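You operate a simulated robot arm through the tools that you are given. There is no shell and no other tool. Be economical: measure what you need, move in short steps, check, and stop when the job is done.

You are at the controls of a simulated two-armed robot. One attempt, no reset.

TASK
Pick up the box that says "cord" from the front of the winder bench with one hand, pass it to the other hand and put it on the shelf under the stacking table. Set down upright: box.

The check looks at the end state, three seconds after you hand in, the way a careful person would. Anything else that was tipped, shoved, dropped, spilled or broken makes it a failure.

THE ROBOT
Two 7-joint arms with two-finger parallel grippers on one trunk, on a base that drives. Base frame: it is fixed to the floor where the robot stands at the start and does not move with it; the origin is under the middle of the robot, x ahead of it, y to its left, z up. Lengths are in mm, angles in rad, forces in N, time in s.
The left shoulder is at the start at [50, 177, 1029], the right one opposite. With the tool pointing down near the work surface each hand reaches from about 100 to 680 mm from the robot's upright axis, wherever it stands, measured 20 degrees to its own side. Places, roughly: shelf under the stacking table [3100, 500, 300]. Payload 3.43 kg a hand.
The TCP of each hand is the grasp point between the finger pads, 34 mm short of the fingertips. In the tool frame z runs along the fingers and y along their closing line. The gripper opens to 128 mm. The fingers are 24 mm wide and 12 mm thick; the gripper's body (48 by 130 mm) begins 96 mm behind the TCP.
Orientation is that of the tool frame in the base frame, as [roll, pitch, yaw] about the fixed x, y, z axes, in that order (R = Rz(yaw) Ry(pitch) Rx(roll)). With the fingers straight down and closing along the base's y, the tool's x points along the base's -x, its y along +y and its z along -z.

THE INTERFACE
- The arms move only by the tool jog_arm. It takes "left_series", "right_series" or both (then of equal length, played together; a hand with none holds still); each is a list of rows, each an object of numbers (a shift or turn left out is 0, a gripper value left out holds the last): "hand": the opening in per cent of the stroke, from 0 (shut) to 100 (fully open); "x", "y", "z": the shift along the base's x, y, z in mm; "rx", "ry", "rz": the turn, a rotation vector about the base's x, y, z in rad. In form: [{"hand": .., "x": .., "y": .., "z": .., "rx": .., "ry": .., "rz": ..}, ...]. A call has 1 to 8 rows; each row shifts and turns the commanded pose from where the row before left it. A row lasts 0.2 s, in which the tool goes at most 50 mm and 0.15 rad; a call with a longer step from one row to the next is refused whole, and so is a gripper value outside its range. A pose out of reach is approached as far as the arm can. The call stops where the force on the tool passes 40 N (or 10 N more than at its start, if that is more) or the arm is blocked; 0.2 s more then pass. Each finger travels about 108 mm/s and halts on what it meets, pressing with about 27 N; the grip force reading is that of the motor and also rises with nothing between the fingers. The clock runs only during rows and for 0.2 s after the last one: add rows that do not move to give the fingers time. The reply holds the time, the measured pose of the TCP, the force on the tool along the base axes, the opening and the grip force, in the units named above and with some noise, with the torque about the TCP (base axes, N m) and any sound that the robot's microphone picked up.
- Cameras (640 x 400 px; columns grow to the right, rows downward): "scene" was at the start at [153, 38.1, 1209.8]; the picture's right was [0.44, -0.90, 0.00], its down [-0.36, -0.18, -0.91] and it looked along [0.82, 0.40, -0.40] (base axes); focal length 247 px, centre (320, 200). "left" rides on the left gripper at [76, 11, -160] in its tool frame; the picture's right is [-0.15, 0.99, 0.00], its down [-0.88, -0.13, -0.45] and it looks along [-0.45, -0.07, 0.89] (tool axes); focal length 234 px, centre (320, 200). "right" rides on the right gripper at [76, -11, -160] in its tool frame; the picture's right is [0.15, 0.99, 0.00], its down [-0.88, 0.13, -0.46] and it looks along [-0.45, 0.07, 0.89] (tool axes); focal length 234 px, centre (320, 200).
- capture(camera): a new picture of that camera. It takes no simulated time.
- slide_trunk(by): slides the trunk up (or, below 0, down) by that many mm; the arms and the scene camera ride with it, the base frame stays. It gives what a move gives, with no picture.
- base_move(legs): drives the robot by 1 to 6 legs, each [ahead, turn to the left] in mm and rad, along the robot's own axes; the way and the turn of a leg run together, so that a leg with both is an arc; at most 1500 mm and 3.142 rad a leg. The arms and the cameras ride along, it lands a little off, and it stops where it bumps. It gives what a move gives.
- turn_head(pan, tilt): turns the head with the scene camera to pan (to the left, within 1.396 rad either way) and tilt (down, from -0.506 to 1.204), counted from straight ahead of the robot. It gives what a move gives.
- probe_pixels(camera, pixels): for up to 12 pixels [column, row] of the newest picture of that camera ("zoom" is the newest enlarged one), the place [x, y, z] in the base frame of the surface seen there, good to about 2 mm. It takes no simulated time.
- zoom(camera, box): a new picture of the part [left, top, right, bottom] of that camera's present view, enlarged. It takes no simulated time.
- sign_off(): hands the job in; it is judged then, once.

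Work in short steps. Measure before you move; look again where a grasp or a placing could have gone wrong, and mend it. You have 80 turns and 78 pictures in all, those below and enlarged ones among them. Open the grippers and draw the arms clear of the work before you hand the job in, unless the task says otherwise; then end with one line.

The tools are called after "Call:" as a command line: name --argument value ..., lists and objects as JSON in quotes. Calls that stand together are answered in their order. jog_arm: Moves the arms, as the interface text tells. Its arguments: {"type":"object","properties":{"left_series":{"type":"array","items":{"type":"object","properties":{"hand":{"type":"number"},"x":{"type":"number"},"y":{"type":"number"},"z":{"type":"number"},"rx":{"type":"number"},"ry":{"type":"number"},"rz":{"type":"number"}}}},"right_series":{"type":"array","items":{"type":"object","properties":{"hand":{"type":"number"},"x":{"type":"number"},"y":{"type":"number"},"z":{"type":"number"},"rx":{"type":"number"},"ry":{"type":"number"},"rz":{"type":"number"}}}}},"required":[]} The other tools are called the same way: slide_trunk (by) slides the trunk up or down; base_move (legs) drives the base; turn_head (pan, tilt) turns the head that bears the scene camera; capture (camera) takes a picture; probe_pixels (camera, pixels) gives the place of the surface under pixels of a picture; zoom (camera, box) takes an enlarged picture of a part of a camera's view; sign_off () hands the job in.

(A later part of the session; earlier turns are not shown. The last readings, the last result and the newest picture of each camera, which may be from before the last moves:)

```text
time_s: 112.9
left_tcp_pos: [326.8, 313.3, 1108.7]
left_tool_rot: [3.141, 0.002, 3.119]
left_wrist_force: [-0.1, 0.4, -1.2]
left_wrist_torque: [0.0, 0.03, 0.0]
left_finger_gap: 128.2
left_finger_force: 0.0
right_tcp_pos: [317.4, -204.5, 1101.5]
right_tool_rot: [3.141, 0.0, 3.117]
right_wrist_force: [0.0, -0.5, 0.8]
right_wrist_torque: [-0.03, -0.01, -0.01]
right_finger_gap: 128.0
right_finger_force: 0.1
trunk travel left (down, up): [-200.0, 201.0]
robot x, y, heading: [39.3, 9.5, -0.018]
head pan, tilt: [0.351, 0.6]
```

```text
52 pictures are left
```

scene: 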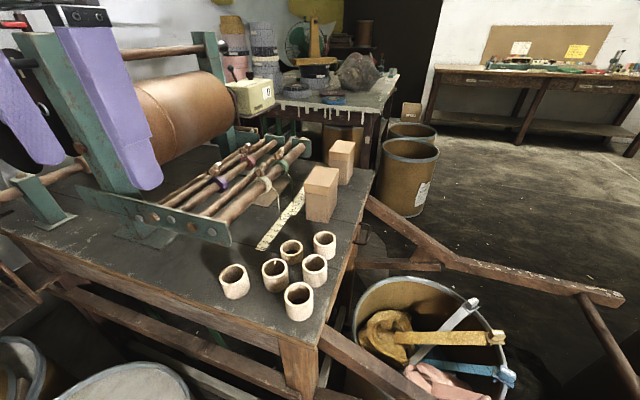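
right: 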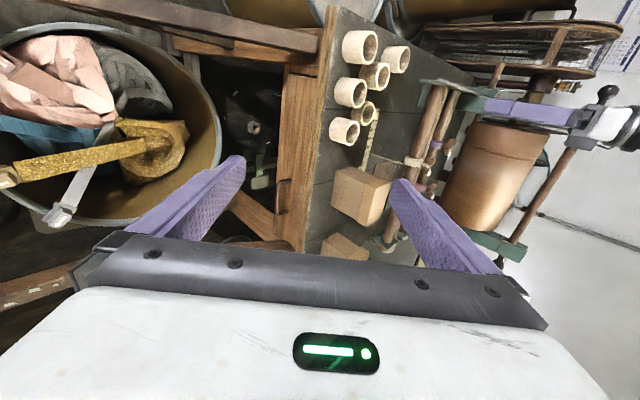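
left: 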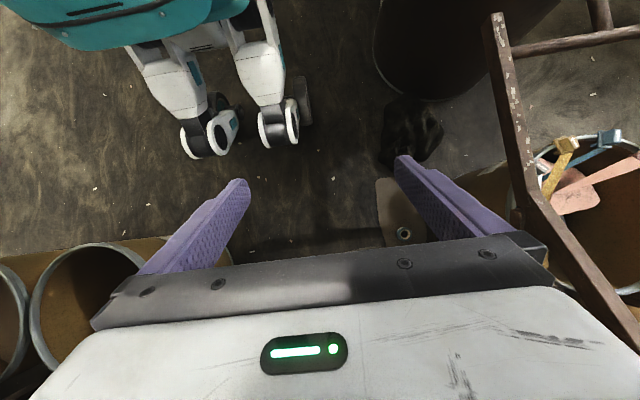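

Back at (39,9). I move ahead 65 mm and zoom on the cord box to measure its corners.

Call:
base_move --legs '[[65, 0.018]]'

Call:
zoom --camera "scene" --box '[270, 130, 400, 250]'

```text
time_s: 114.0
left_tcp_pos: [378.2, 318.1, 1109.9]
left_tool_rot: [-3.141, 0.0, -3.14]
left_wrist_force: [-0.3, 0.1, 0.0]
left_wrist_torque: [-0.02, -0.03, 0.02]
left_finger_gap: 128.2
left_finger_force: 0.2
right_tcp_pos: [379.7, -200.6, 1101.6]
right_tool_rot: [-3.141, 0.0, 3.139]
right_wrist_force: [-0.2, 0.2, -0.2]
right_wrist_torque: [-0.01, -0.01, 0.01]
right_finger_gap: 127.9
right_finger_force: 0.0
trunk travel left (down, up): [-200.0, 201.0]
robot x, y, heading: [100.4, 10.2, 0.004]
head pan, tilt: [0.351, 0.6]
stopped in leg 1: the robot was blocked; the commanded pose is now the measured one
```

```text
3.33 times, centred on (335, 190) of scene
```

zoom: 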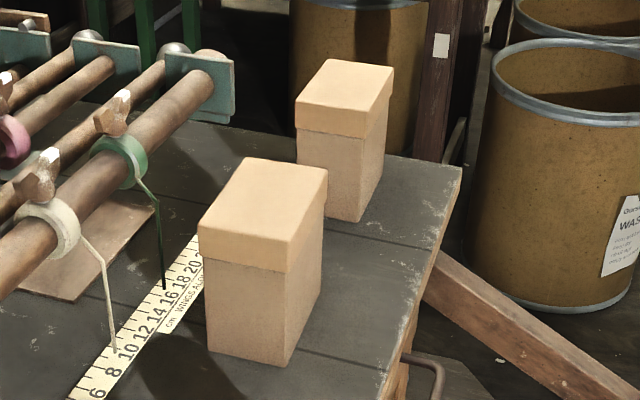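

Blocked at x=100; I back off 10 mm, then re-measure the box corners.

Call:
base_move --legs '[[-10, 0]]'

Call:
zoom --camera "scene" --box '[270, 130, 400, 250]'

Call:
probe_pixels --camera "zoom" --pixels '[[203, 228], [286, 268], [324, 176], [240, 163], [212, 345], [283, 360], [317, 300], [265, 215], [290, 310], [300, 90], [205, 262], [285, 276]]'

Call:
capture --camera "scene"

```text
time_s: 114.8
left_tcp_pos: [368.9, 318.0, 1109.2]
left_tool_rot: [3.141, 0.001, 3.139]
left_wrist_force: [0.1, -0.2, -0.2]
left_wrist_torque: [-0.02, -0.02, 0.01]
left_finger_gap: 127.9
left_finger_force: 0.1
right_tcp_pos: [369.4, -200.2, 1101.7]
right_tool_rot: [-3.14, -0.001, 3.137]
right_wrist_force: [-0.7, 0.3, 0.1]
right_wrist_torque: [0.01, -0.02, -0.02]
right_finger_gap: 128.1
right_finger_force: 0.0
trunk travel left (down, up): [-200.0, 201.0]
robot x, y, heading: [88.9, 12.0, 0.003]
head pan, tilt: [0.351, 0.6]
```

```text
3.33 times, centred on (335, 190) of scene
```

zoom: 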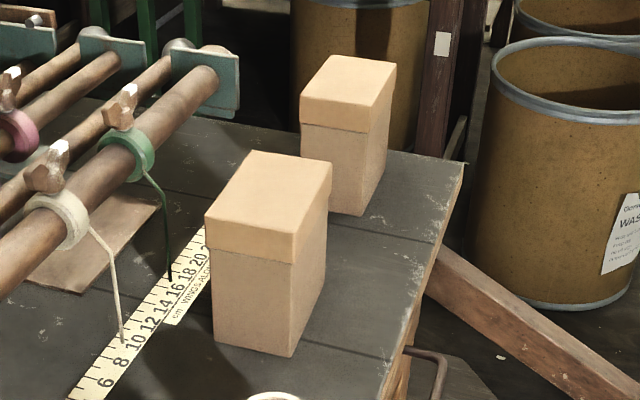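

```text
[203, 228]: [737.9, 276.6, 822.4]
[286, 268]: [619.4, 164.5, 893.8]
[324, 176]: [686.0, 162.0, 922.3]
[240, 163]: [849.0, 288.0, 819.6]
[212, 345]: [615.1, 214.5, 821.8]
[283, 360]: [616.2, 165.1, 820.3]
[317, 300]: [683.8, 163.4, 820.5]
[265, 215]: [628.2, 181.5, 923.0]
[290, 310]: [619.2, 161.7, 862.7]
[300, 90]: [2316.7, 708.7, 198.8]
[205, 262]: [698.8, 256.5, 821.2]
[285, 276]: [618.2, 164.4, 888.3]
```

```text
49 pictures are left
```

scene: 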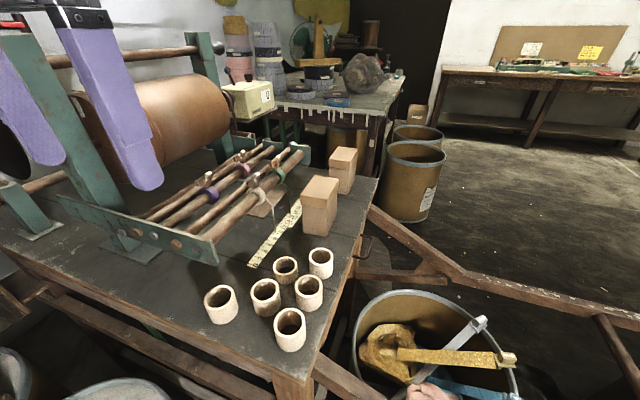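

The box spans x 615–704, y 162–218, z 820–923 (lid from ~890). I probe the rod, rings and wing nuts beside it for finger clearance.

Call:
probe_pixels --camera "zoom" --pixels '[[60, 215], [85, 225], [50, 160], [128, 160], [150, 160], [122, 100], [160, 125], [215, 80], [205, 250], [208, 300], [30, 245], [230, 55]]'

```text
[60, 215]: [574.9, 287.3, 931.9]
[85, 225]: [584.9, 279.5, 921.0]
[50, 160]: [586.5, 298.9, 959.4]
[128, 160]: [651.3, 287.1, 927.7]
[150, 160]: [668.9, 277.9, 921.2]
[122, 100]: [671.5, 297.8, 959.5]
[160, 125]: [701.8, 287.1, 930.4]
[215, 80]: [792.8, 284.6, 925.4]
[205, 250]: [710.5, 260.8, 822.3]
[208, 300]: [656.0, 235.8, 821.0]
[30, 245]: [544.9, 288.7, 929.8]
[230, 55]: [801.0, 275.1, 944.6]
```

Rods stay at y ≥ 268 and z ≤ 960, so a 70% opening fits. I move the left hand above the box to (660,190,990).

Call:
jog_arm --left_series '[{"hand": 70, "x": 36.4, "y": -16, "z": -14.9}, {"x": 36.4, "y": -16, "z": -14.9}, {"x": 36.4, "y": -16, "z": -14.9}, {"x": 36.4, "y": -16, "z": -14.9}, {"x": 36.4, "y": -16, "z": -14.9}, {"x": 36.4, "y": -16, "z": -14.9}, {"x": 36.4, "y": -16, "z": -14.9}, {"x": 36.4, "y": -16, "z": -14.9}]'

Call:
capture --camera "left"

Call:
capture --camera "scene"

```text
time_s: 116.6
left_tcp_pos: [612.6, 240.3, 1009.6]
left_tool_rot: [-3.139, 0.0, -3.141]
left_wrist_force: [-0.3, 0.1, -0.3]
left_wrist_torque: [-0.02, 0.01, 0.0]
left_finger_gap: 89.5
left_finger_force: 0.1
left hand out of reach, approached as far as the arm can: row 7, 8
right_tcp_pos: [371.4, -199.5, 1100.4]
right_tool_rot: [-3.14, -0.002, 3.138]
right_wrist_force: [0.7, 0.1, -1.1]
right_wrist_torque: [-0.02, -0.02, 0.02]
right_finger_gap: 128.1
right_finger_force: 0.0
trunk travel left (down, up): [-200.0, 201.0]
robot x, y, heading: [88.0, 5.0, 0.004]
head pan, tilt: [0.351, 0.6]
```

```text
48 pictures are left
```

left: 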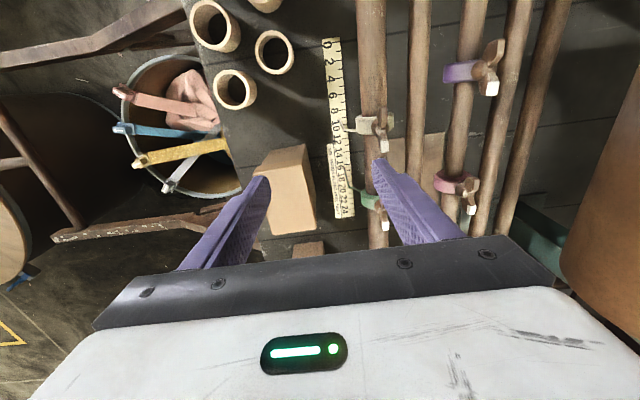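

```text
47 pictures are left
```

scene: 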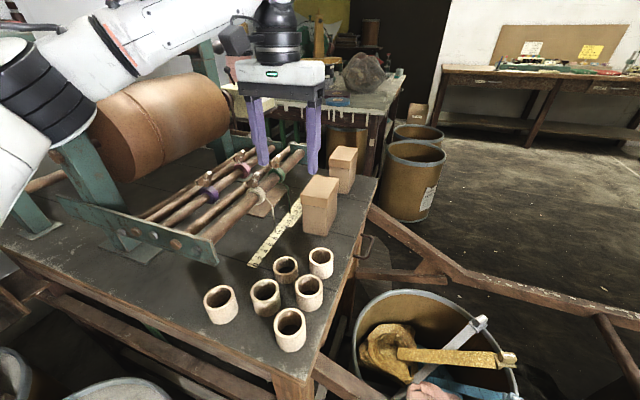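

The left hand stopped at the reach limit (612,240,1010) since the wrist is well above the shoulder. I raise the trunk 120 mm and retry with the reach restored.

Call:
slide_trunk --by 120

Call:
jog_arm --left_series '[{"z": -35, "y": -25}, {"z": -35, "y": -25, "x": 10}, {"z": -35, "x": 18}, {"z": -25, "x": 19}]'

```text
time_s: 118.1
left_tcp_pos: [612.1, 239.7, 1129.9]
left_tool_rot: [-3.142, -0.001, 3.141]
left_wrist_force: [-0.7, -0.1, 0.2]
left_wrist_torque: [-0.02, -0.01, -0.01]
left_finger_gap: 89.5
left_finger_force: 0.1
right_tcp_pos: [370.4, -200.6, 1221.4]
right_tool_rot: [3.141, -0.001, 3.139]
right_wrist_force: [-0.4, 0.0, -0.4]
right_wrist_torque: [0.0, -0.02, 0.0]
right_finger_gap: 128.0
right_finger_force: 0.1
trunk travel left (down, up): [-320.0, 81.0]
robot x, y, heading: [87.7, 5.0, 0.003]
head pan, tilt: [0.351, 0.6]
```

```text
time_s: 119.1
left_tcp_pos: [625.6, 218.8, 999.3]
left_tool_rot: [-3.136, 0.003, 3.141]
left_wrist_force: [0.6, 0.4, 0.1]
left_wrist_torque: [0.01, -0.02, -0.01]
left_finger_gap: 89.4
left_finger_force: 0.1
left hand out of reach, approached as far as the arm can: row 2, 3, 4
right_tcp_pos: [370.9, -200.5, 1222.6]
right_tool_rot: [-3.141, -0.002, 3.139]
right_wrist_force: [-0.4, 0.5, 0.6]
right_wrist_torque: [0.03, 0.0, 0.01]
right_finger_gap: 127.9
right_finger_force: 0.0
trunk travel left (down, up): [-320.0, 81.0]
robot x, y, heading: [90.3, 6.3, -0.001]
head pan, tilt: [0.351, 0.6]
```

Still reach-limited with the fingers straight down. I tilt the fingers forward by 0.4 rad, which brings the wrist nearer, and move on to above the box.

Call:
jog_arm --left_series '[{"ry": -0.15}, {"ry": -0.15}, {"ry": -0.1}, {"x": 15, "y": -15}, {"x": 15, "y": -14}, {"x": 4}]'

```text
time_s: 120.5
left_tcp_pos: [659.4, 190.1, 998.7]
left_tool_rot: [3.141, 0.402, 3.142]
left_wrist_force: [-0.3, 0.3, 0.5]
left_wrist_torque: [0.02, 0.0, 0.01]
left_finger_gap: 89.7
left_finger_force: 0.1
right_tcp_pos: [370.6, -199.7, 1220.7]
right_tool_rot: [3.141, -0.002, 3.137]
right_wrist_force: [0.0, -0.4, -0.6]
right_wrist_torque: [0.0, -0.02, -0.01]
right_finger_gap: 128.1
right_finger_force: 0.0
trunk travel left (down, up): [-320.0, 81.0]
robot x, y, heading: [86.0, 7.0, 0.004]
head pan, tilt: [0.351, 0.6]
```

At (659,190,999) with fingers tilted forward. I check with a picture, then descend.

Call:
capture --camera "left"

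Call:
jog_arm --left_series '[{"z": -30}, {"z": -30}]'

Call:
zoom --camera "scene" --box '[230, 100, 420, 260]'

```text
46 pictures are left
```

left: 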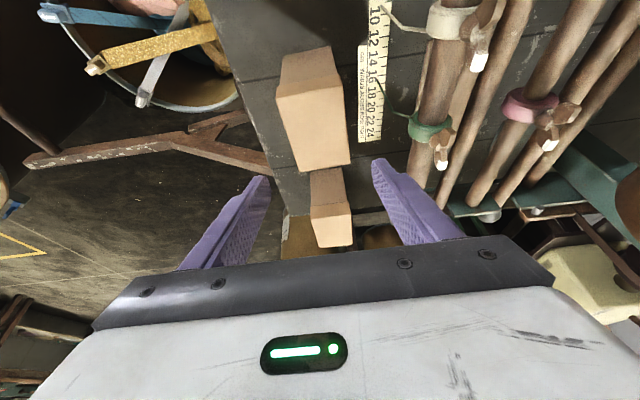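

```text
time_s: 121.1
left_tcp_pos: [658.4, 190.4, 940.0]
left_tool_rot: [-3.139, 0.401, 3.14]
left_wrist_force: [-0.1, 0.4, -0.2]
left_wrist_torque: [-0.01, -0.01, -0.01]
left_finger_gap: 89.5
left_finger_force: 0.1
right_tcp_pos: [371.4, -199.0, 1221.4]
right_tool_rot: [-3.141, -0.003, 3.139]
right_wrist_force: [0.4, -0.1, -0.3]
right_wrist_torque: [0.01, -0.02, 0.0]
right_finger_gap: 127.9
right_finger_force: 0.1
trunk travel left (down, up): [-320.0, 81.0]
robot x, y, heading: [91.0, 4.9, 0.007]
head pan, tilt: [0.351, 0.6]
```

```text
2.50 times, centred on (325, 180) of scene
```

zoom: 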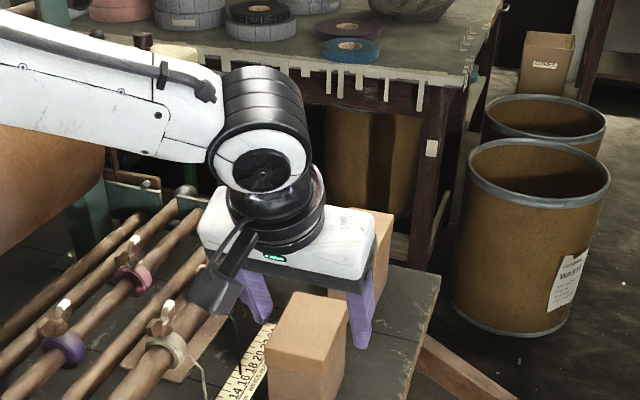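

Fingers straddle the box evenly. I descend the last 60 mm and close.

Call:
jog_arm --left_series '[{"z": -30}, {"z": -30}, {}, {"hand": 30}, {"hand": 0}, {}, {}]'

Call:
zoom --camera "scene" --box '[230, 100, 420, 260]'

```text
time_s: 122.7
left_tcp_pos: [648.4, 199.7, 888.9]
left_tool_rot: [-3.141, 0.4, -3.141]
left_wrist_force: [-0.4, -0.1, 0.6]
left_wrist_torque: [0.01, 0.0, 0.0]
left_finger_gap: 56.8
left_finger_force: 27.4
left hand out of reach, approached as far as the arm can: row 1, 2
right_tcp_pos: [371.8, -200.3, 1221.4]
right_tool_rot: [3.142, -0.001, 3.138]
right_wrist_force: [0.1, 0.1, -0.1]
right_wrist_torque: [-0.01, -0.02, 0.0]
right_finger_gap: 128.0
right_finger_force: 0.1
trunk travel left (down, up): [-320.0, 81.0]
robot x, y, heading: [88.3, 6.3, 0.005]
head pan, tilt: [0.351, 0.6]
```

```text
2.50 times, centred on (325, 180) of scene
```

zoom: 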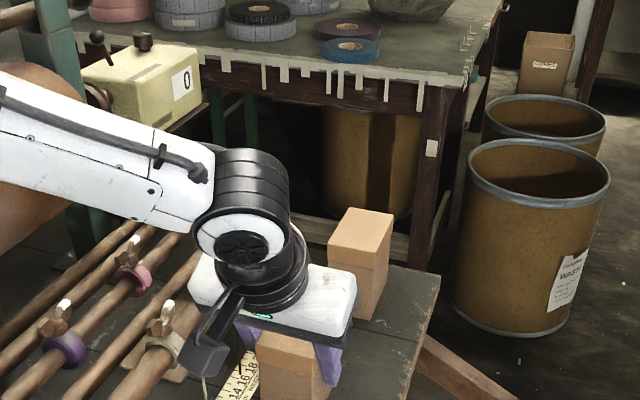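

Gripped (gap 56.8, 27 N) at (648,200,889). I lift straight up with the trunk, which keeps the arm pose, and check.

Call:
slide_trunk --by 78

Call:
capture --camera "scene"

```text
time_s: 123.8
left_tcp_pos: [649.2, 200.5, 966.8]
left_tool_rot: [-3.14, 0.401, 3.141]
left_wrist_force: [0.2, 0.0, -0.2]
left_wrist_torque: [0.04, 0.02, 0.03]
left_finger_gap: 56.5
left_finger_force: 27.1
right_tcp_pos: [371.0, -200.6, 1299.9]
right_tool_rot: [3.14, 0.0, 3.137]
right_wrist_force: [-0.2, 0.3, -0.7]
right_wrist_torque: [-0.02, 0.04, -0.01]
right_finger_gap: 128.0
right_finger_force: 0.0
trunk travel left (down, up): [-398.0, 3.0]
robot x, y, heading: [88.3, 5.7, 0.006]
head pan, tilt: [0.351, 0.6]
```

```text
43 pictures are left
```

scene: 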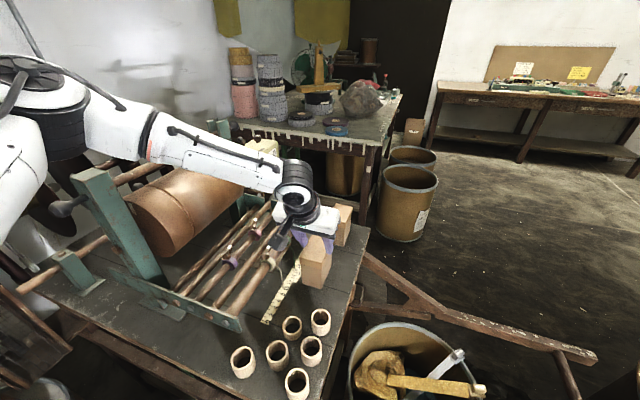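

Box lifted cleanly and hangs upright. I draw it back and up to about (450,160,1085), clear of cups and rods.

Call:
jog_arm --left_series '[{"z": 25}, {"x": -30, "z": 25}, {"x": -35, "z": 20, "y": -5}, {"x": -35, "z": 20, "y": -5}, {"x": -35, "z": 10, "y": -10}, {"x": -35, "z": 10, "y": -10}, {"x": -30, "y": -10}]'

Call:
base_move --legs '[[-120, 0]]'

Call:
capture --camera "left"

Call:
capture --camera "scene"

```text
time_s: 125.4
left_tcp_pos: [449.3, 159.8, 1075.8]
left_tool_rot: [-3.14, 0.401, -3.141]
left_wrist_force: [-0.2, -0.2, -1.4]
left_wrist_torque: [0.0, 0.0, 0.0]
left_finger_gap: 56.7
left_finger_force: 27.1
right_tcp_pos: [370.3, -201.6, 1299.5]
right_tool_rot: [-3.141, -0.003, 3.139]
right_wrist_force: [0.7, 0.2, 0.3]
right_wrist_torque: [0.01, -0.03, 0.0]
right_finger_gap: 127.9
right_finger_force: 0.0
trunk travel left (down, up): [-398.0, 3.0]
robot x, y, heading: [88.4, 6.9, -0.0]
head pan, tilt: [0.351, 0.6]
```

```text
time_s: 126.7
left_tcp_pos: [327.6, 160.2, 1076.0]
left_tool_rot: [-3.139, 0.401, -3.14]
left_wrist_force: [-0.1, 0.1, -2.1]
left_wrist_torque: [-0.03, -0.03, 0.0]
left_finger_gap: 56.5
left_finger_force: 26.6
right_tcp_pos: [248.4, -199.2, 1300.6]
right_tool_rot: [-3.141, -0.002, 3.14]
right_wrist_force: [-0.3, 0.2, -0.3]
right_wrist_torque: [-0.01, -0.05, -0.03]
right_finger_gap: 127.9
right_finger_force: 0.0
trunk travel left (down, up): [-398.0, 3.0]
robot x, y, heading: [-34.4, 8.6, 0.007]
head pan, tilt: [0.351, 0.6]
```

```text
42 pictures are left
```

left: 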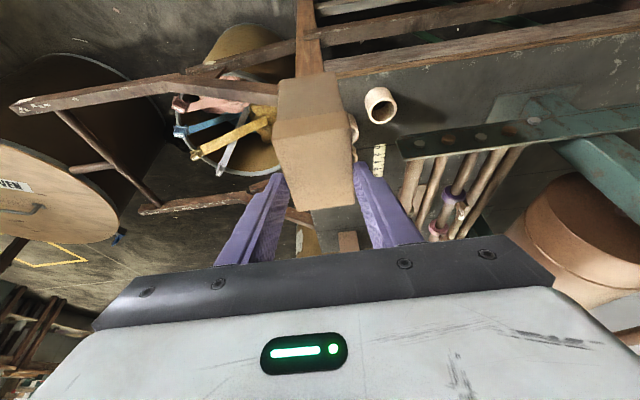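

```text
41 pictures are left
```

scene: 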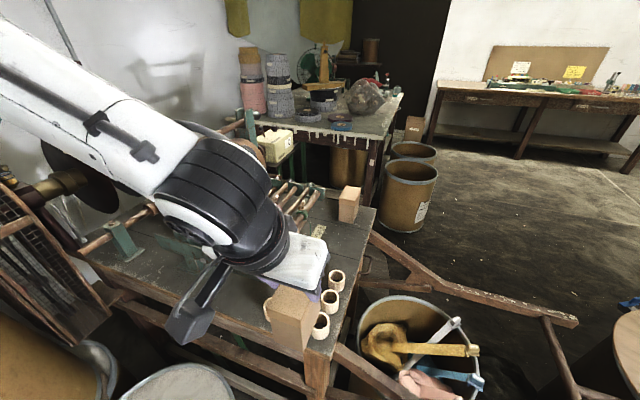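

Both pictures show the box upright in the left hand. I turn the left hand -90° about the vertical at about (396,69) while tilting the right hand's fingers forward-down for the hand-over.

Call:
jog_arm --left_series '[{"rz": -0.15, "x": 10, "y": -12}, {"rz": -0.15, "x": 10, "y": -12}, {"rz": -0.15, "x": 10, "y": -12}, {"rz": -0.15, "x": 10, "y": -12}, {"rz": -0.15, "x": 10, "y": -12}, {"rz": -0.15, "x": 10, "y": -12}, {"rz": -0.15, "x": 10, "y": -12}, {"rz": -0.15, "y": -6}]' --right_series '[{"ry": -0.145}, {"ry": -0.145}, {"ry": -0.145}, {"ry": -0.145}, {"ry": -0.145}, {"ry": -0.145}, {"z": -20}, {"z": -20}]'

Call:
jog_arm --left_series '[{"rz": -0.13}, {"rz": -0.12}, {"rz": -0.12}, {}]'

Call:
turn_head --pan 0.0 --tilt 0.6

Call:
capture --camera "scene"

```text
time_s: 128.5
left_tcp_pos: [399.5, 69.8, 1075.4]
left_tool_rot: [-3.138, 0.401, 1.942]
left_wrist_force: [-0.8, 0.6, -1.4]
left_wrist_torque: [0.02, 0.0, -0.02]
left_finger_gap: 56.5
left_finger_force: 27.5
right_tcp_pos: [253.2, -197.9, 1291.5]
right_tool_rot: [3.137, 0.867, 3.137]
right_wrist_force: [0.0, 0.0, 0.6]
right_wrist_torque: [0.01, -0.03, 0.02]
right_finger_gap: 128.2
right_finger_force: 0.0
right hand out of reach, approached as far as the arm can: row 7, 8
trunk travel left (down, up): [-398.0, 3.0]
robot x, y, heading: [-32.7, 6.2, 0.005]
head pan, tilt: [0.351, 0.6]
```

```text
time_s: 129.5
left_tcp_pos: [400.1, 69.3, 1075.4]
left_tool_rot: [-3.139, 0.401, 1.573]
left_wrist_force: [0.0, 0.3, -1.5]
left_wrist_torque: [0.01, 0.01, -0.02]
left_finger_gap: 56.4
left_finger_force: 26.8
right_tcp_pos: [252.1, -197.9, 1292.7]
right_tool_rot: [3.14, 0.868, 3.138]
right_wrist_force: [0.1, 0.5, 0.1]
right_wrist_torque: [0.02, 0.02, 0.02]
right_finger_gap: 127.9
right_finger_force: 0.0
trunk travel left (down, up): [-398.0, 3.0]
robot x, y, heading: [-37.7, 5.9, 0.004]
head pan, tilt: [0.351, 0.6]
```

```text
time_s: 130.3
left_tcp_pos: [398.8, 70.0, 1076.4]
left_tool_rot: [-3.141, 0.401, 1.573]
left_wrist_force: [0.2, -0.2, -1.6]
left_wrist_torque: [0.0, 0.02, -0.02]
left_finger_gap: 56.5
left_finger_force: 26.9
right_tcp_pos: [252.5, -197.6, 1291.8]
right_tool_rot: [3.14, 0.867, 3.137]
right_wrist_force: [-0.8, -0.6, -0.2]
right_wrist_torque: [-0.04, 0.02, 0.0]
right_finger_gap: 128.1
right_finger_force: 0.1
trunk travel left (down, up): [-398.0, 3.0]
robot x, y, heading: [-33.7, 4.4, 0.002]
head pan, tilt: [0.0, 0.6]
```

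```text
40 pictures are left
```

scene: 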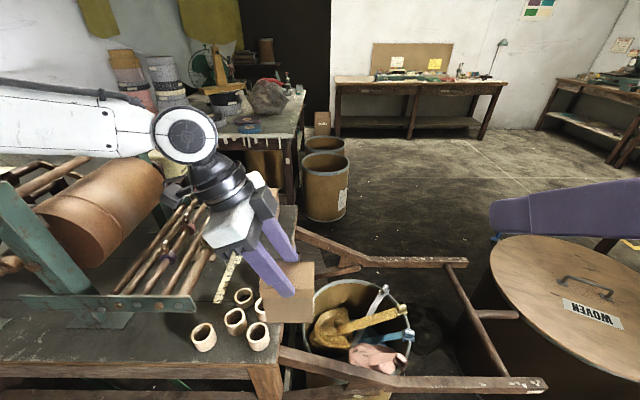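

The left turn worked and the box is free at (400,70). The right hand is too close to the body to go down, so I shift the whole hand-over forward by ~100 mm.

Call:
jog_arm --left_series '[{"x": 20}, {"x": 20}, {"x": 20}, {"x": 20}, {"x": 20}, {}, {}, {}]' --right_series '[{"x": 30}, {"x": 30, "z": -30}, {"x": 20, "z": -35}, {"z": -40}, {"z": -40}, {"z": -40}, {"z": -30}, {"z": -20}]'

```text
time_s: 132.1
left_tcp_pos: [474.3, 97.3, 1079.3]
left_tool_rot: [3.141, 0.404, 1.575]
left_wrist_force: [0.3, -0.1, -2.1]
left_wrist_torque: [0.01, 0.0, -0.02]
left_finger_gap: 56.5
left_finger_force: 26.7
left hand out of reach, approached as far as the arm can: row 3, 4, 5
right_tcp_pos: [417.9, -177.3, 1111.6]
right_tool_rot: [3.139, 0.867, 3.138]
right_wrist_force: [-0.6, -0.6, 0.1]
right_wrist_torque: [0.02, -0.01, -0.03]
right_finger_gap: 128.3
right_finger_force: 0.0
right hand out of reach, approached as far as the arm can: row 2, 3, 4, 5, 6, 7, 8
trunk travel left (down, up): [-398.0, 3.0]
robot x, y, heading: [-33.0, 7.2, 0.006]
head pan, tilt: [0.0, 0.6]
```

Right's near limit slopes: at higher z it can be closer. I do the hand-over higher: left to about (410,70,1200), right up to (295,·,1280) first.

Call:
jog_arm --left_series '[{"x": -16, "y": -7, "z": 30}, {"x": -16, "y": -7, "z": 30}, {"x": -16, "y": -7, "z": 30}, {"x": -16, "y": -7, "z": 30}, {}, {}]' --right_series '[{"z": 40}, {"z": 40}, {"x": -20, "z": 40}, {"x": -30, "z": 35}, {"x": -40, "z": 15}, {"x": -33}]'

```text
time_s: 133.5
left_tcp_pos: [408.5, 69.6, 1197.6]
left_tool_rot: [-3.141, 0.403, 1.572]
left_wrist_force: [-1.6, 0.0, -1.9]
left_wrist_torque: [0.04, 0.01, -0.04]
left_finger_gap: 56.3
left_finger_force: 26.9
right_tcp_pos: [292.4, -178.3, 1283.1]
right_tool_rot: [3.14, 0.866, 3.137]
right_wrist_force: [-0.7, 0.0, 0.0]
right_wrist_torque: [0.01, -0.02, 0.01]
right_finger_gap: 127.8
right_finger_force: 0.0
trunk travel left (down, up): [-398.0, 3.0]
robot x, y, heading: [-34.0, 6.2, 0.004]
head pan, tilt: [0.0, 0.6]
```

Both in position. I look and measure the box in the left hand before bringing the right hand in.

Call:
capture --camera "scene"

Call:
zoom --camera "scene" --box '[180, 180, 400, 390]'

```text
39 pictures are left
```

scene: 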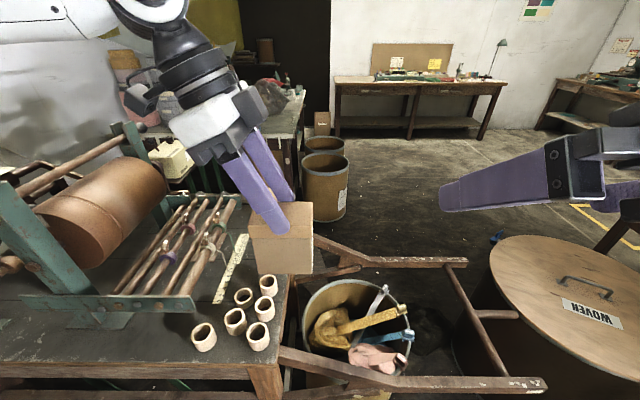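

```text
1.90 times, centred on (290, 285) of scene
```

zoom: 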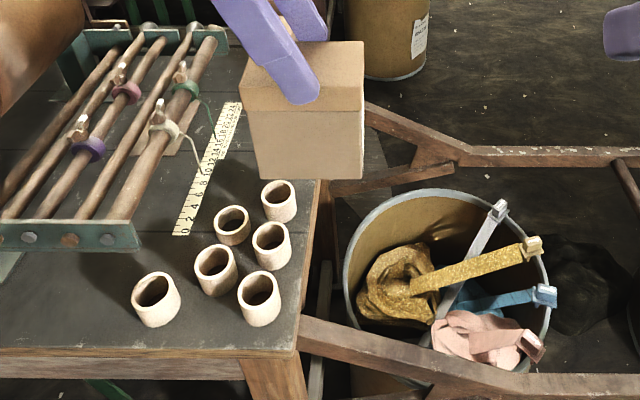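

The box hangs level. I probe its near face corners.

Call:
probe_pixels --camera "zoom" --pixels '[[246, 120], [360, 118], [259, 175], [361, 176], [362, 50], [357, 90], [330, 60], [300, 165], [245, 85]]'

```text
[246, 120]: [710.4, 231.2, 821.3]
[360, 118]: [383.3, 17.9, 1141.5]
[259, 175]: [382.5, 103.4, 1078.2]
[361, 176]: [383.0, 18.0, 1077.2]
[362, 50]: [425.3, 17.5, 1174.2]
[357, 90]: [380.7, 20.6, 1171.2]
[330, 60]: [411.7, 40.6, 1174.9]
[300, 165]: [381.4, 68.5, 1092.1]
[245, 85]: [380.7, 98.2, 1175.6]
```

The box top is at z 1175, below the left TCP (1197): the fingers hold only ~15 mm of the lid, so it has slipped some. I check whether it is still slipping while raising it slowly by 50 mm for the hand-over.

Call:
jog_arm --left_series '[{"z": 8}, {"z": 8}, {"z": 8}, {"z": 8}, {"z": 8}, {"z": 8}]' --right_series '[{"y": 40, "z": 5}, {"y": 40, "z": 5}, {"y": 40, "z": 5}, {"y": 40, "z": 5}, {"y": 40, "z": 5}, {"y": 40, "z": 5}]'

Call:
capture --camera "scene"

Call:
capture --camera "left"

```text
time_s: 134.9
left_tcp_pos: [411.3, 72.6, 1231.7]
left_tool_rot: [-3.139, 0.406, 1.578]
left_wrist_force: [-0.2, 0.5, -2.1]
left_wrist_torque: [0.0, 0.02, -0.03]
left_finger_gap: 56.6
left_finger_force: 26.8
left hand out of reach, approached as far as the arm can: row 4, 5, 6
right_tcp_pos: [296.7, 61.0, 1313.8]
right_tool_rot: [3.118, 0.856, 3.107]
right_wrist_force: [-0.1, 0.3, -0.3]
right_wrist_torque: [-0.02, 0.0, 0.02]
right_finger_gap: 127.9
right_finger_force: 0.0
trunk travel left (down, up): [-398.0, 3.0]
robot x, y, heading: [-33.5, 4.4, 0.003]
head pan, tilt: [0.0, 0.6]
```

```text
37 pictures are left
```

scene: 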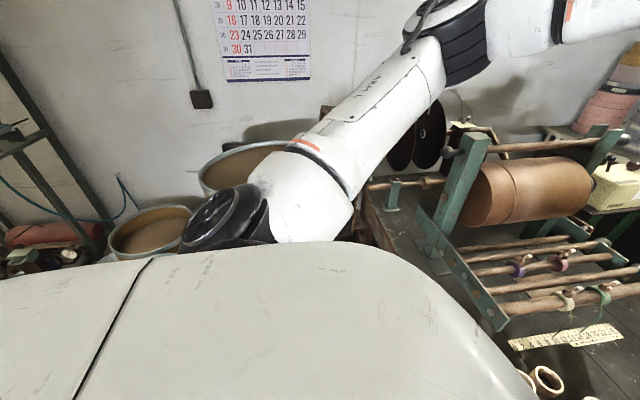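

```text
36 pictures are left
```

left: 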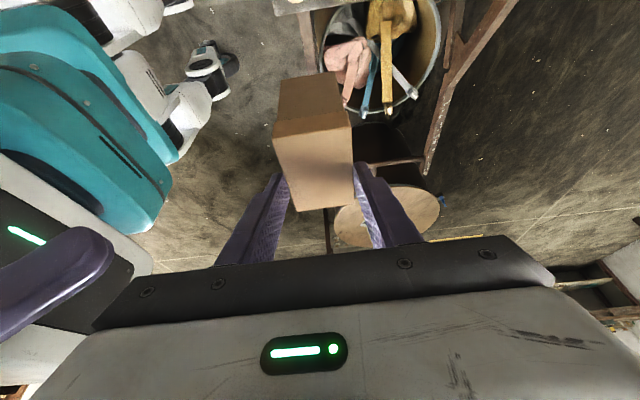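

The scene view has swung left: the right wrist has bumped my own head. I move the right hand back to the right and forward at once.

Call:
jog_arm --right_series '[{"y": -35, "x": 5}, {"y": -40, "x": 5}, {"y": -40}, {"y": -40}, {"y": -40}]'

Call:
turn_head --pan 0.0 --tilt 0.5

Call:
capture --camera "scene"

```text
time_s: 136.1
left_tcp_pos: [411.2, 69.9, 1232.1]
left_tool_rot: [-3.139, 0.402, 1.575]
left_wrist_force: [-0.5, -0.1, -1.0]
left_wrist_torque: [0.05, -0.01, -0.02]
left_finger_gap: 56.3
left_finger_force: 27.0
right_tcp_pos: [300.1, -131.8, 1314.0]
right_tool_rot: [3.138, 0.869, 3.141]
right_wrist_force: [-0.6, 0.3, 0.0]
right_wrist_torque: [0.0, -0.02, 0.04]
right_finger_gap: 128.3
right_finger_force: 0.1
trunk travel left (down, up): [-398.0, 3.0]
robot x, y, heading: [-34.6, 6.1, 0.003]
head pan, tilt: [0.0, 0.6]
```

```text
time_s: 136.8
left_tcp_pos: [411.9, 71.7, 1230.8]
left_tool_rot: [-3.141, 0.402, 1.577]
left_wrist_force: [0.7, -1.0, -1.9]
left_wrist_torque: [0.01, -0.02, -0.05]
left_finger_gap: 56.6
left_finger_force: 26.8
right_tcp_pos: [302.9, -129.8, 1313.5]
right_tool_rot: [3.139, 0.869, 3.138]
right_wrist_force: [0.0, 0.4, 0.5]
right_wrist_torque: [-0.03, -0.01, 0.0]
right_finger_gap: 128.2
right_finger_force: 0.1
trunk travel left (down, up): [-398.0, 3.0]
robot x, y, heading: [-37.1, 6.7, -0.0]
head pan, tilt: [0.0, 0.499]
```

```text
35 pictures are left
```

scene: 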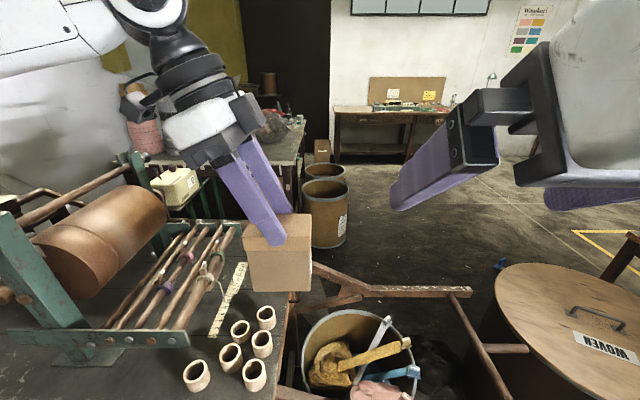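

Head is back and the box is still firmly held. I instead rotate the hand-over by 0.6 rad: the right hand then comes in from the right-rear, clear of the head.

Call:
jog_arm --left_series '[{"rz": 0.1}, {"rz": 0.1}, {"rz": 0.1}, {"rz": 0.1}, {"rz": 0.1}, {"rz": 0.1}, {}, {}]' --right_series '[{"rz": 0.1}, {"rz": 0.1}, {"rz": 0.1}, {"rz": 0.1}, {"rz": 0.1}, {"rz": 0.1}, {"x": 10, "y": 20, "z": -15}, {"x": 10, "y": 20, "z": -15}]'

Call:
capture --camera "scene"

```text
time_s: 138.6
left_tcp_pos: [412.0, 73.2, 1232.1]
left_tool_rot: [-3.138, 0.4, 2.176]
left_wrist_force: [0.0, -0.4, -1.7]
left_wrist_torque: [0.0, 0.02, 0.01]
left_finger_gap: 56.7
left_finger_force: 26.8
right_tcp_pos: [323.0, -91.7, 1284.2]
right_tool_rot: [3.141, 0.87, -2.546]
right_wrist_force: [-0.3, 0.0, 0.3]
right_wrist_torque: [0.0, 0.01, 0.0]
right_finger_gap: 128.2
right_finger_force: 0.1
trunk travel left (down, up): [-398.0, 3.0]
robot x, y, heading: [-31.4, 8.1, 0.001]
head pan, tilt: [0.0, 0.499]
```

```text
34 pictures are left
```

scene: 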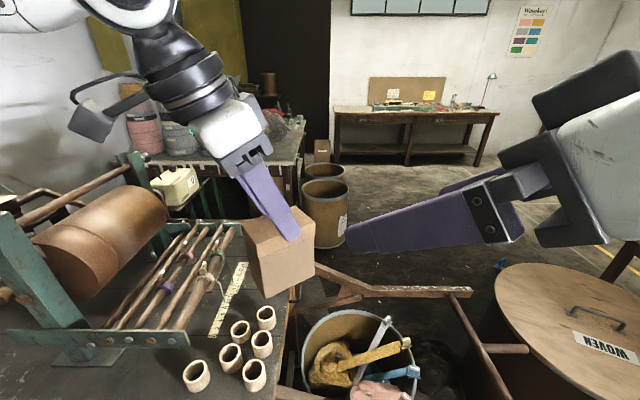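

Box rotated, right hand waiting at its right. I probe the box corners.

Call:
probe_pixels --camera "scene" --pixels '[[248, 222], [263, 258], [265, 296], [313, 280], [312, 238], [300, 211], [285, 270], [252, 270], [300, 285]]'

```text
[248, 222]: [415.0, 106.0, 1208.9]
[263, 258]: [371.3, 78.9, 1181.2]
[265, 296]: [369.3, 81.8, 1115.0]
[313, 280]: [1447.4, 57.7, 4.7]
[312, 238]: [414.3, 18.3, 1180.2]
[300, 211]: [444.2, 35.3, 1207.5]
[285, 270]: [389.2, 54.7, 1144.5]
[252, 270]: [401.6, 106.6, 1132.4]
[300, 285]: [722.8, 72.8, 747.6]
```

Box centre is (418,61,1159). I bring the right hand to the pre-grasp point (323,-3,1254), 150 mm back along its fingers.

Call:
jog_arm --right_series '[{"y": 30, "z": -10}, {"y": 30, "z": -10}, {"y": 29, "z": -10}]'

Call:
capture --camera "right"

Call:
capture --camera "scene"

```text
time_s: 139.4
left_tcp_pos: [411.5, 72.6, 1231.9]
left_tool_rot: [-3.138, 0.402, 2.175]
left_wrist_force: [-0.9, 1.0, -1.5]
left_wrist_torque: [-0.01, -0.01, 0.01]
left_finger_gap: 56.3
left_finger_force: 27.2
right_tcp_pos: [323.4, -2.7, 1254.9]
right_tool_rot: [3.139, 0.867, -2.546]
right_wrist_force: [0.4, 0.5, -0.3]
right_wrist_torque: [0.0, -0.04, -0.02]
right_finger_gap: 128.2
right_finger_force: 0.0
trunk travel left (down, up): [-398.0, 3.0]
robot x, y, heading: [-32.0, 7.1, 0.007]
head pan, tilt: [0.0, 0.499]
```

```text
33 pictures are left
```

right: 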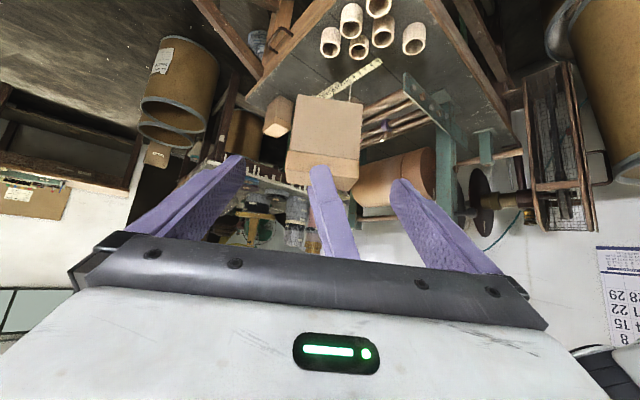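

```text
32 pictures are left
```

scene: 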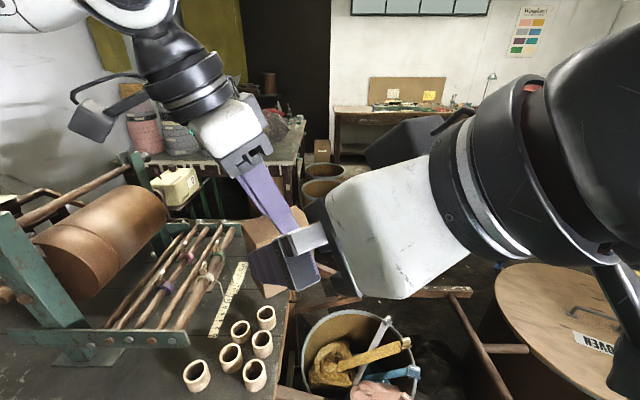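

The box is centred between the right fingers. I advance 150 mm along the tool axis.

Call:
jog_arm --right_series '[{"x": 18.9, "y": 12.9, "z": -19.4}, {"x": 18.9, "y": 12.9, "z": -19.4}, {"x": 18.9, "y": 12.9, "z": -19.4}, {"x": 18.9, "y": 12.9, "z": -19.4}, {"x": 18.9, "y": 12.9, "z": -19.4}, {}]'

Call:
capture --camera "right"

Call:
capture --camera "left"

```text
time_s: 140.8
left_tcp_pos: [411.5, 72.2, 1231.8]
left_tool_rot: [-3.14, 0.4, 2.173]
left_wrist_force: [-0.6, -0.1, -1.0]
left_wrist_torque: [0.0, 0.0, 0.04]
left_finger_gap: 56.5
left_finger_force: 27.1
right_tcp_pos: [416.1, 62.0, 1156.2]
right_tool_rot: [3.141, 0.87, -2.545]
right_wrist_force: [0.0, 0.2, -0.5]
right_wrist_torque: [-0.01, 0.03, -0.01]
right_finger_gap: 128.1
right_finger_force: 0.1
trunk travel left (down, up): [-398.0, 3.0]
robot x, y, heading: [-31.5, 6.9, 0.005]
head pan, tilt: [0.0, 0.499]
```

```text
31 pictures are left
```

right: 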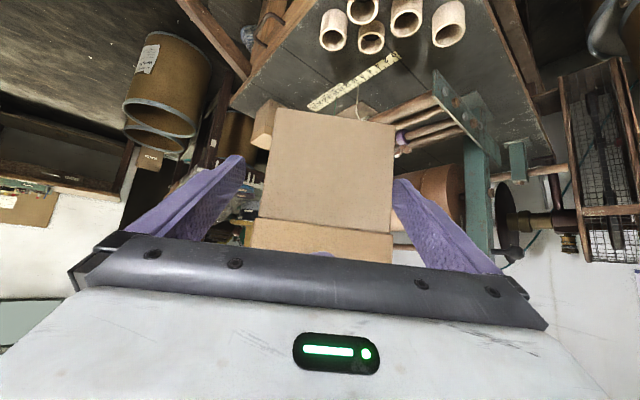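

```text
30 pictures are left
```

left: 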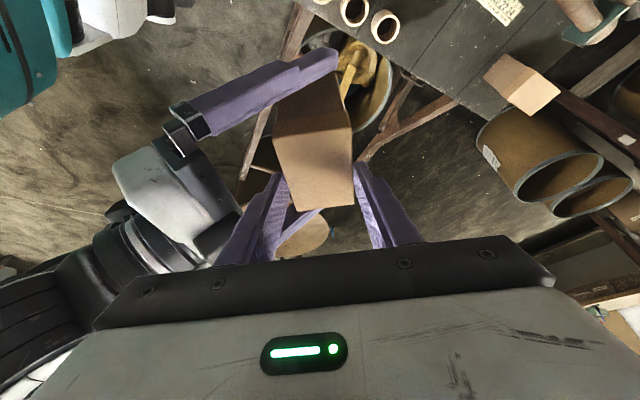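

The right fingers straddle the box well. I close the right hand.

Call:
jog_arm --right_series '[{"hand": 75}, {"hand": 60}, {"hand": 40}, {"hand": 0}, {}, {}]'

```text
time_s: 142.2
left_tcp_pos: [411.5, 71.1, 1232.5]
left_tool_rot: [-3.138, 0.408, 2.173]
left_wrist_force: [9.3, -20.4, -2.7]
left_wrist_torque: [-0.5, 0.06, 0.19]
left_finger_gap: 56.3
left_finger_force: 26.8
right_tcp_pos: [415.1, 63.6, 1157.4]
right_tool_rot: [3.137, 0.869, -2.541]
right_wrist_force: [-9.5, 19.5, 1.3]
right_wrist_torque: [-0.97, -0.71, -0.25]
right_finger_gap: 86.7
right_finger_force: 26.8
trunk travel left (down, up): [-398.0, 3.0]
robot x, y, heading: [-34.3, 7.2, -0.0]
head pan, tilt: [0.0, 0.499]
```

Right gripped (86.7 mm, 27 N) with a ~22 N side load between the hands. I relieve it by a few mm before releasing the left.

Call:
jog_arm --right_series '[{"x": -1.2, "y": 2.5}, {"x": -1.2, "y": 2.5}]'

```text
time_s: 142.8
left_tcp_pos: [411.8, 73.8, 1231.8]
left_tool_rot: [3.141, 0.403, 2.175]
left_wrist_force: [6.6, -2.9, -2.5]
left_wrist_torque: [-0.77, -0.57, -0.35]
left_finger_gap: 56.3
left_finger_force: 27.2
right_tcp_pos: [415.0, 65.8, 1156.8]
right_tool_rot: [3.136, 0.868, -2.551]
right_wrist_force: [-6.6, 1.9, -0.2]
right_wrist_torque: [0.52, 0.04, 0.45]
right_finger_gap: 86.6
right_finger_force: 27.1
trunk travel left (down, up): [-398.0, 3.0]
robot x, y, heading: [-31.1, 10.8, 0.007]
head pan, tilt: [0.0, 0.499]
```

Load relieved. I open the left hand, then part the hands: left back along its axis, right slightly down and forward.

Call:
jog_arm --left_series '[{"hand": 70}, {"hand": 95}, {}, {}, {"x": -4, "y": 8, "z": 20}, {"x": -4, "y": 8, "z": 15}, {"y": 20, "z": 10}, {"y": 20, "z": 10}]' --right_series '[{}, {}, {}, {}, {"z": -12}, {"z": -12}, {"z": -12}, {"z": -5}]'

Call:
capture --camera "scene"

Call:
capture --camera "right"

```text
time_s: 143.3
left_tcp_pos: [422.1, 85.8, 1231.0]
left_tool_rot: [3.124, 0.393, 2.192]
left_wrist_force: [28.1, 28.3, -0.1]
left_wrist_torque: [-0.65, 0.59, -0.59]
left_finger_gap: 99.5
left_finger_force: 0.1
right_tcp_pos: [412.8, 63.6, 1154.2]
right_tool_rot: [-3.136, 0.859, -2.545]
right_wrist_force: [-27.9, -28.6, 0.3]
right_wrist_torque: [2.87, -2.7, 0.9]
right_finger_gap: 86.6
right_finger_force: 27.0
trunk travel left (down, up): [-398.0, 3.0]
robot x, y, heading: [-35.7, 4.4, 0.004]
head pan, tilt: [0.0, 0.499]
stopped in row 2 (left hand): the force on the tool passed its limit at 47 N (the readings are from after the stop); the commanded pose is now the measured one
```

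```text
29 pictures are left
```

scene: 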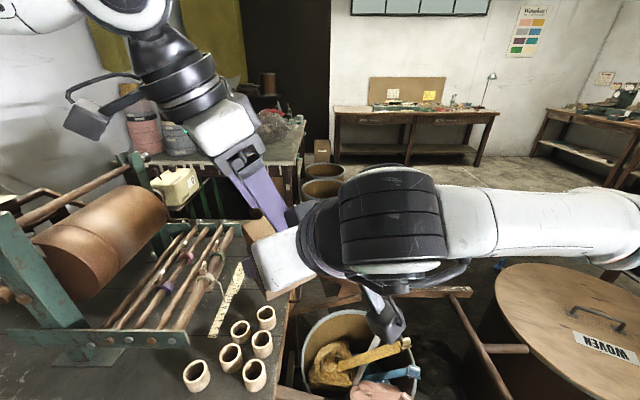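

```text
28 pictures are left
```

right: 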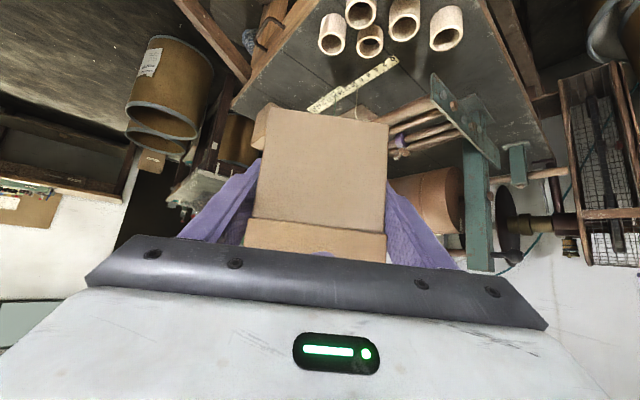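

The left near finger, opening wide, pressed on the right palm; the box is still firmly in the right hand. I narrow the left to ~82 mm, centre it, then withdraw upward.

Call:
jog_arm --left_series '[{"hand": 65}, {"hand": 64, "x": -3, "y": -2}, {"x": -3, "y": -2}, {}]'

```text
time_s: 144.3
left_tcp_pos: [412.7, 76.5, 1231.7]
left_tool_rot: [3.131, 0.396, 2.182]
left_wrist_force: [18.7, 13.4, -1.8]
left_wrist_torque: [-0.26, 0.34, -0.04]
left_finger_gap: 69.4
left_finger_force: 0.1
right_tcp_pos: [413.3, 65.5, 1156.3]
right_tool_rot: [-3.14, 0.864, -2.547]
right_wrist_force: [-18.0, -11.5, 0.3]
right_wrist_torque: [1.23, -1.74, 0.27]
right_finger_gap: 86.5
right_finger_force: 26.7
trunk travel left (down, up): [-398.0, 3.0]
robot x, y, heading: [-30.5, 7.1, 0.01]
head pan, tilt: [0.0, 0.499]
```

The near finger still touches the palm (only ~16 mm room there). I set the left to 50% (64 mm), which frees both sides, then withdraw slowly along its axis.

Call:
jog_arm --left_series '[{"hand": 50}, {"hand": 50}, {}]'

Call:
jog_arm --left_series '[{"x": -2, "y": 3, "z": 9}, {"x": -2, "y": 3, "z": 9}, {"x": -2, "y": 3, "z": 9}, {}]' --right_series '[{"z": -3}, {"z": -3}, {"z": -3}, {"z": -3}]'

```text
time_s: 145.1
left_tcp_pos: [409.0, 76.1, 1231.6]
left_tool_rot: [3.134, 0.395, 2.18]
left_wrist_force: [2.4, 0.8, -0.9]
left_wrist_torque: [0.0, 0.05, 0.01]
left_finger_gap: 62.6
left_finger_force: 0.0
right_tcp_pos: [416.0, 64.2, 1154.5]
right_tool_rot: [-3.139, 0.861, -2.552]
right_wrist_force: [-3.0, 0.0, 0.2]
right_wrist_torque: [0.01, -0.21, -0.03]
right_finger_gap: 86.5
right_finger_force: 27.4
trunk travel left (down, up): [-398.0, 3.0]
robot x, y, heading: [-35.8, 4.4, -0.001]
head pan, tilt: [0.0, 0.499]
```

```text
time_s: 146.1
left_tcp_pos: [404.5, 83.5, 1258.9]
left_tool_rot: [3.135, 0.395, 2.182]
left_wrist_force: [0.4, 0.5, -0.6]
left_wrist_torque: [0.0, -0.03, -0.01]
left_finger_gap: 63.8
left_finger_force: 0.1
right_tcp_pos: [414.3, 64.3, 1144.0]
right_tool_rot: [-3.14, 0.863, -2.551]
right_wrist_force: [-0.5, 0.0, 0.2]
right_wrist_torque: [0.01, 0.03, 0.02]
right_finger_gap: 86.8
right_finger_force: 27.4
trunk travel left (down, up): [-398.0, 3.0]
robot x, y, heading: [-28.4, 4.9, 0.001]
head pan, tilt: [0.0, 0.499]
```

Hands are free of each other, with the box in the right hand. I move the left away to the left and look.

Call:
jog_arm --left_series '[{"y": 30, "z": 10, "x": -5}, {"y": 40, "z": 5, "x": -15}, {"y": 40, "x": -20}, {"y": 40, "x": -20}, {"rz": 0.15}, {"rz": 0.15}, {"rz": 0.15}, {"rz": 0.15}]'

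Call:
capture --camera "scene"

Call:
capture --camera "left"

```text
time_s: 147.9
left_tcp_pos: [344.4, 234.6, 1273.7]
left_tool_rot: [3.132, 0.395, 2.784]
left_wrist_force: [-0.6, -0.4, 0.3]
left_wrist_torque: [0.0, 0.02, 0.02]
left_finger_gap: 64.3
left_finger_force: 0.1
right_tcp_pos: [413.8, 64.2, 1145.8]
right_tool_rot: [-3.14, 0.864, -2.55]
right_wrist_force: [0.1, 0.3, -0.3]
right_wrist_torque: [0.01, -0.02, 0.01]
right_finger_gap: 86.6
right_finger_force: 27.4
trunk travel left (down, up): [-398.0, 3.0]
robot x, y, heading: [-31.1, 5.3, 0.008]
head pan, tilt: [0.0, 0.499]
```

```text
27 pictures are left
```

scene: 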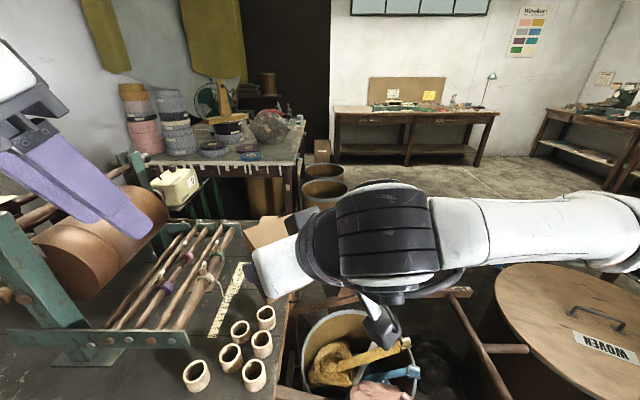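

```text
26 pictures are left
```

left: 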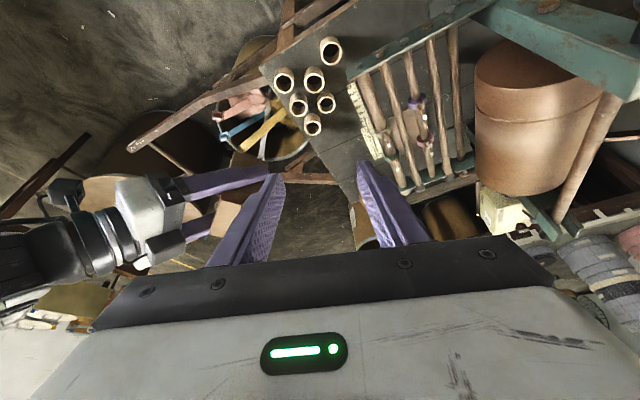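

The hand-over succeeded. I swing the right hand to point straight ahead in front of the right shoulder for travel, and untilt the left.

Call:
jog_arm --right_series '[{"y": -28, "rz": -0.075}, {"y": -28, "rz": -0.075}, {"y": -28, "rz": -0.075}, {"y": -28, "rz": -0.075}, {"y": -28, "rz": -0.075}, {"y": -28, "rz": -0.075}, {"y": -28, "rz": -0.075}, {"y": -28, "rz": -0.075}]' --left_series '[{"rz": 0.12, "y": 10}, {"rz": 0.12, "y": 10}, {"rz": 0.12, "y": 10}, {"ry": 0.13, "y": 10}, {"ry": 0.13}, {"ry": 0.13}, {}, {}]'

Call:
base_move --legs '[[-60, 0], [0, -1.7], [1200, 0], [1170, 0], [0, 1.7]]'

Call:
capture --camera "scene"

```text
time_s: 149.7
left_tcp_pos: [344.1, 273.4, 1273.0]
left_tool_rot: [3.133, 0.003, -3.14]
left_wrist_force: [0.2, 0.0, 0.6]
left_wrist_torque: [-0.02, -0.01, 0.03]
left_finger_gap: 63.8
left_finger_force: 0.0
right_tcp_pos: [414.3, -159.4, 1143.9]
right_tool_rot: [-3.139, 0.864, 3.132]
right_wrist_force: [-0.2, 0.5, 0.4]
right_wrist_torque: [-0.02, 0.01, 0.03]
right_finger_gap: 86.5
right_finger_force: 27.2
trunk travel left (down, up): [-398.0, 3.0]
robot x, y, heading: [-30.8, 8.3, 0.004]
head pan, tilt: [0.0, 0.499]
```

```text
time_s: 170.0
left_tcp_pos: [-12.4, -2052.1, 1273.4]
left_tool_rot: [3.133, 0.005, 3.138]
left_wrist_force: [-0.5, -0.4, -1.1]
left_wrist_torque: [0.03, -0.02, 0.04]
left_finger_gap: 64.1
left_finger_force: 0.0
right_tcp_pos: [55.9, -2485.1, 1144.1]
right_tool_rot: [-3.141, 0.861, 3.129]
right_wrist_force: [0.6, 0.2, -0.7]
right_wrist_torque: [0.01, 0.03, 0.03]
right_finger_gap: 86.7
right_finger_force: 27.4
trunk travel left (down, up): [-398.0, 3.0]
robot x, y, heading: [-390.9, -2318.5, -0.005]
head pan, tilt: [0.0, 0.499]
```

```text
25 pictures are left
```

scene: 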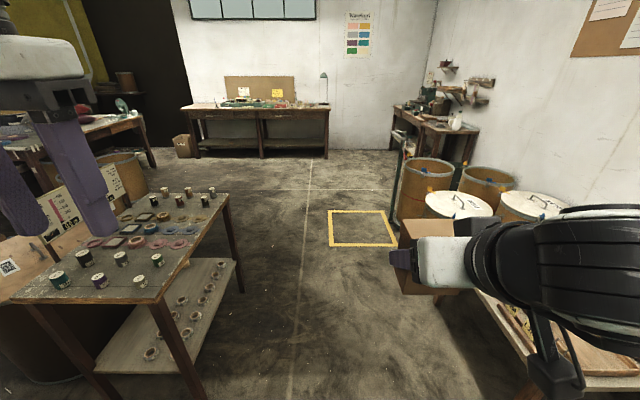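

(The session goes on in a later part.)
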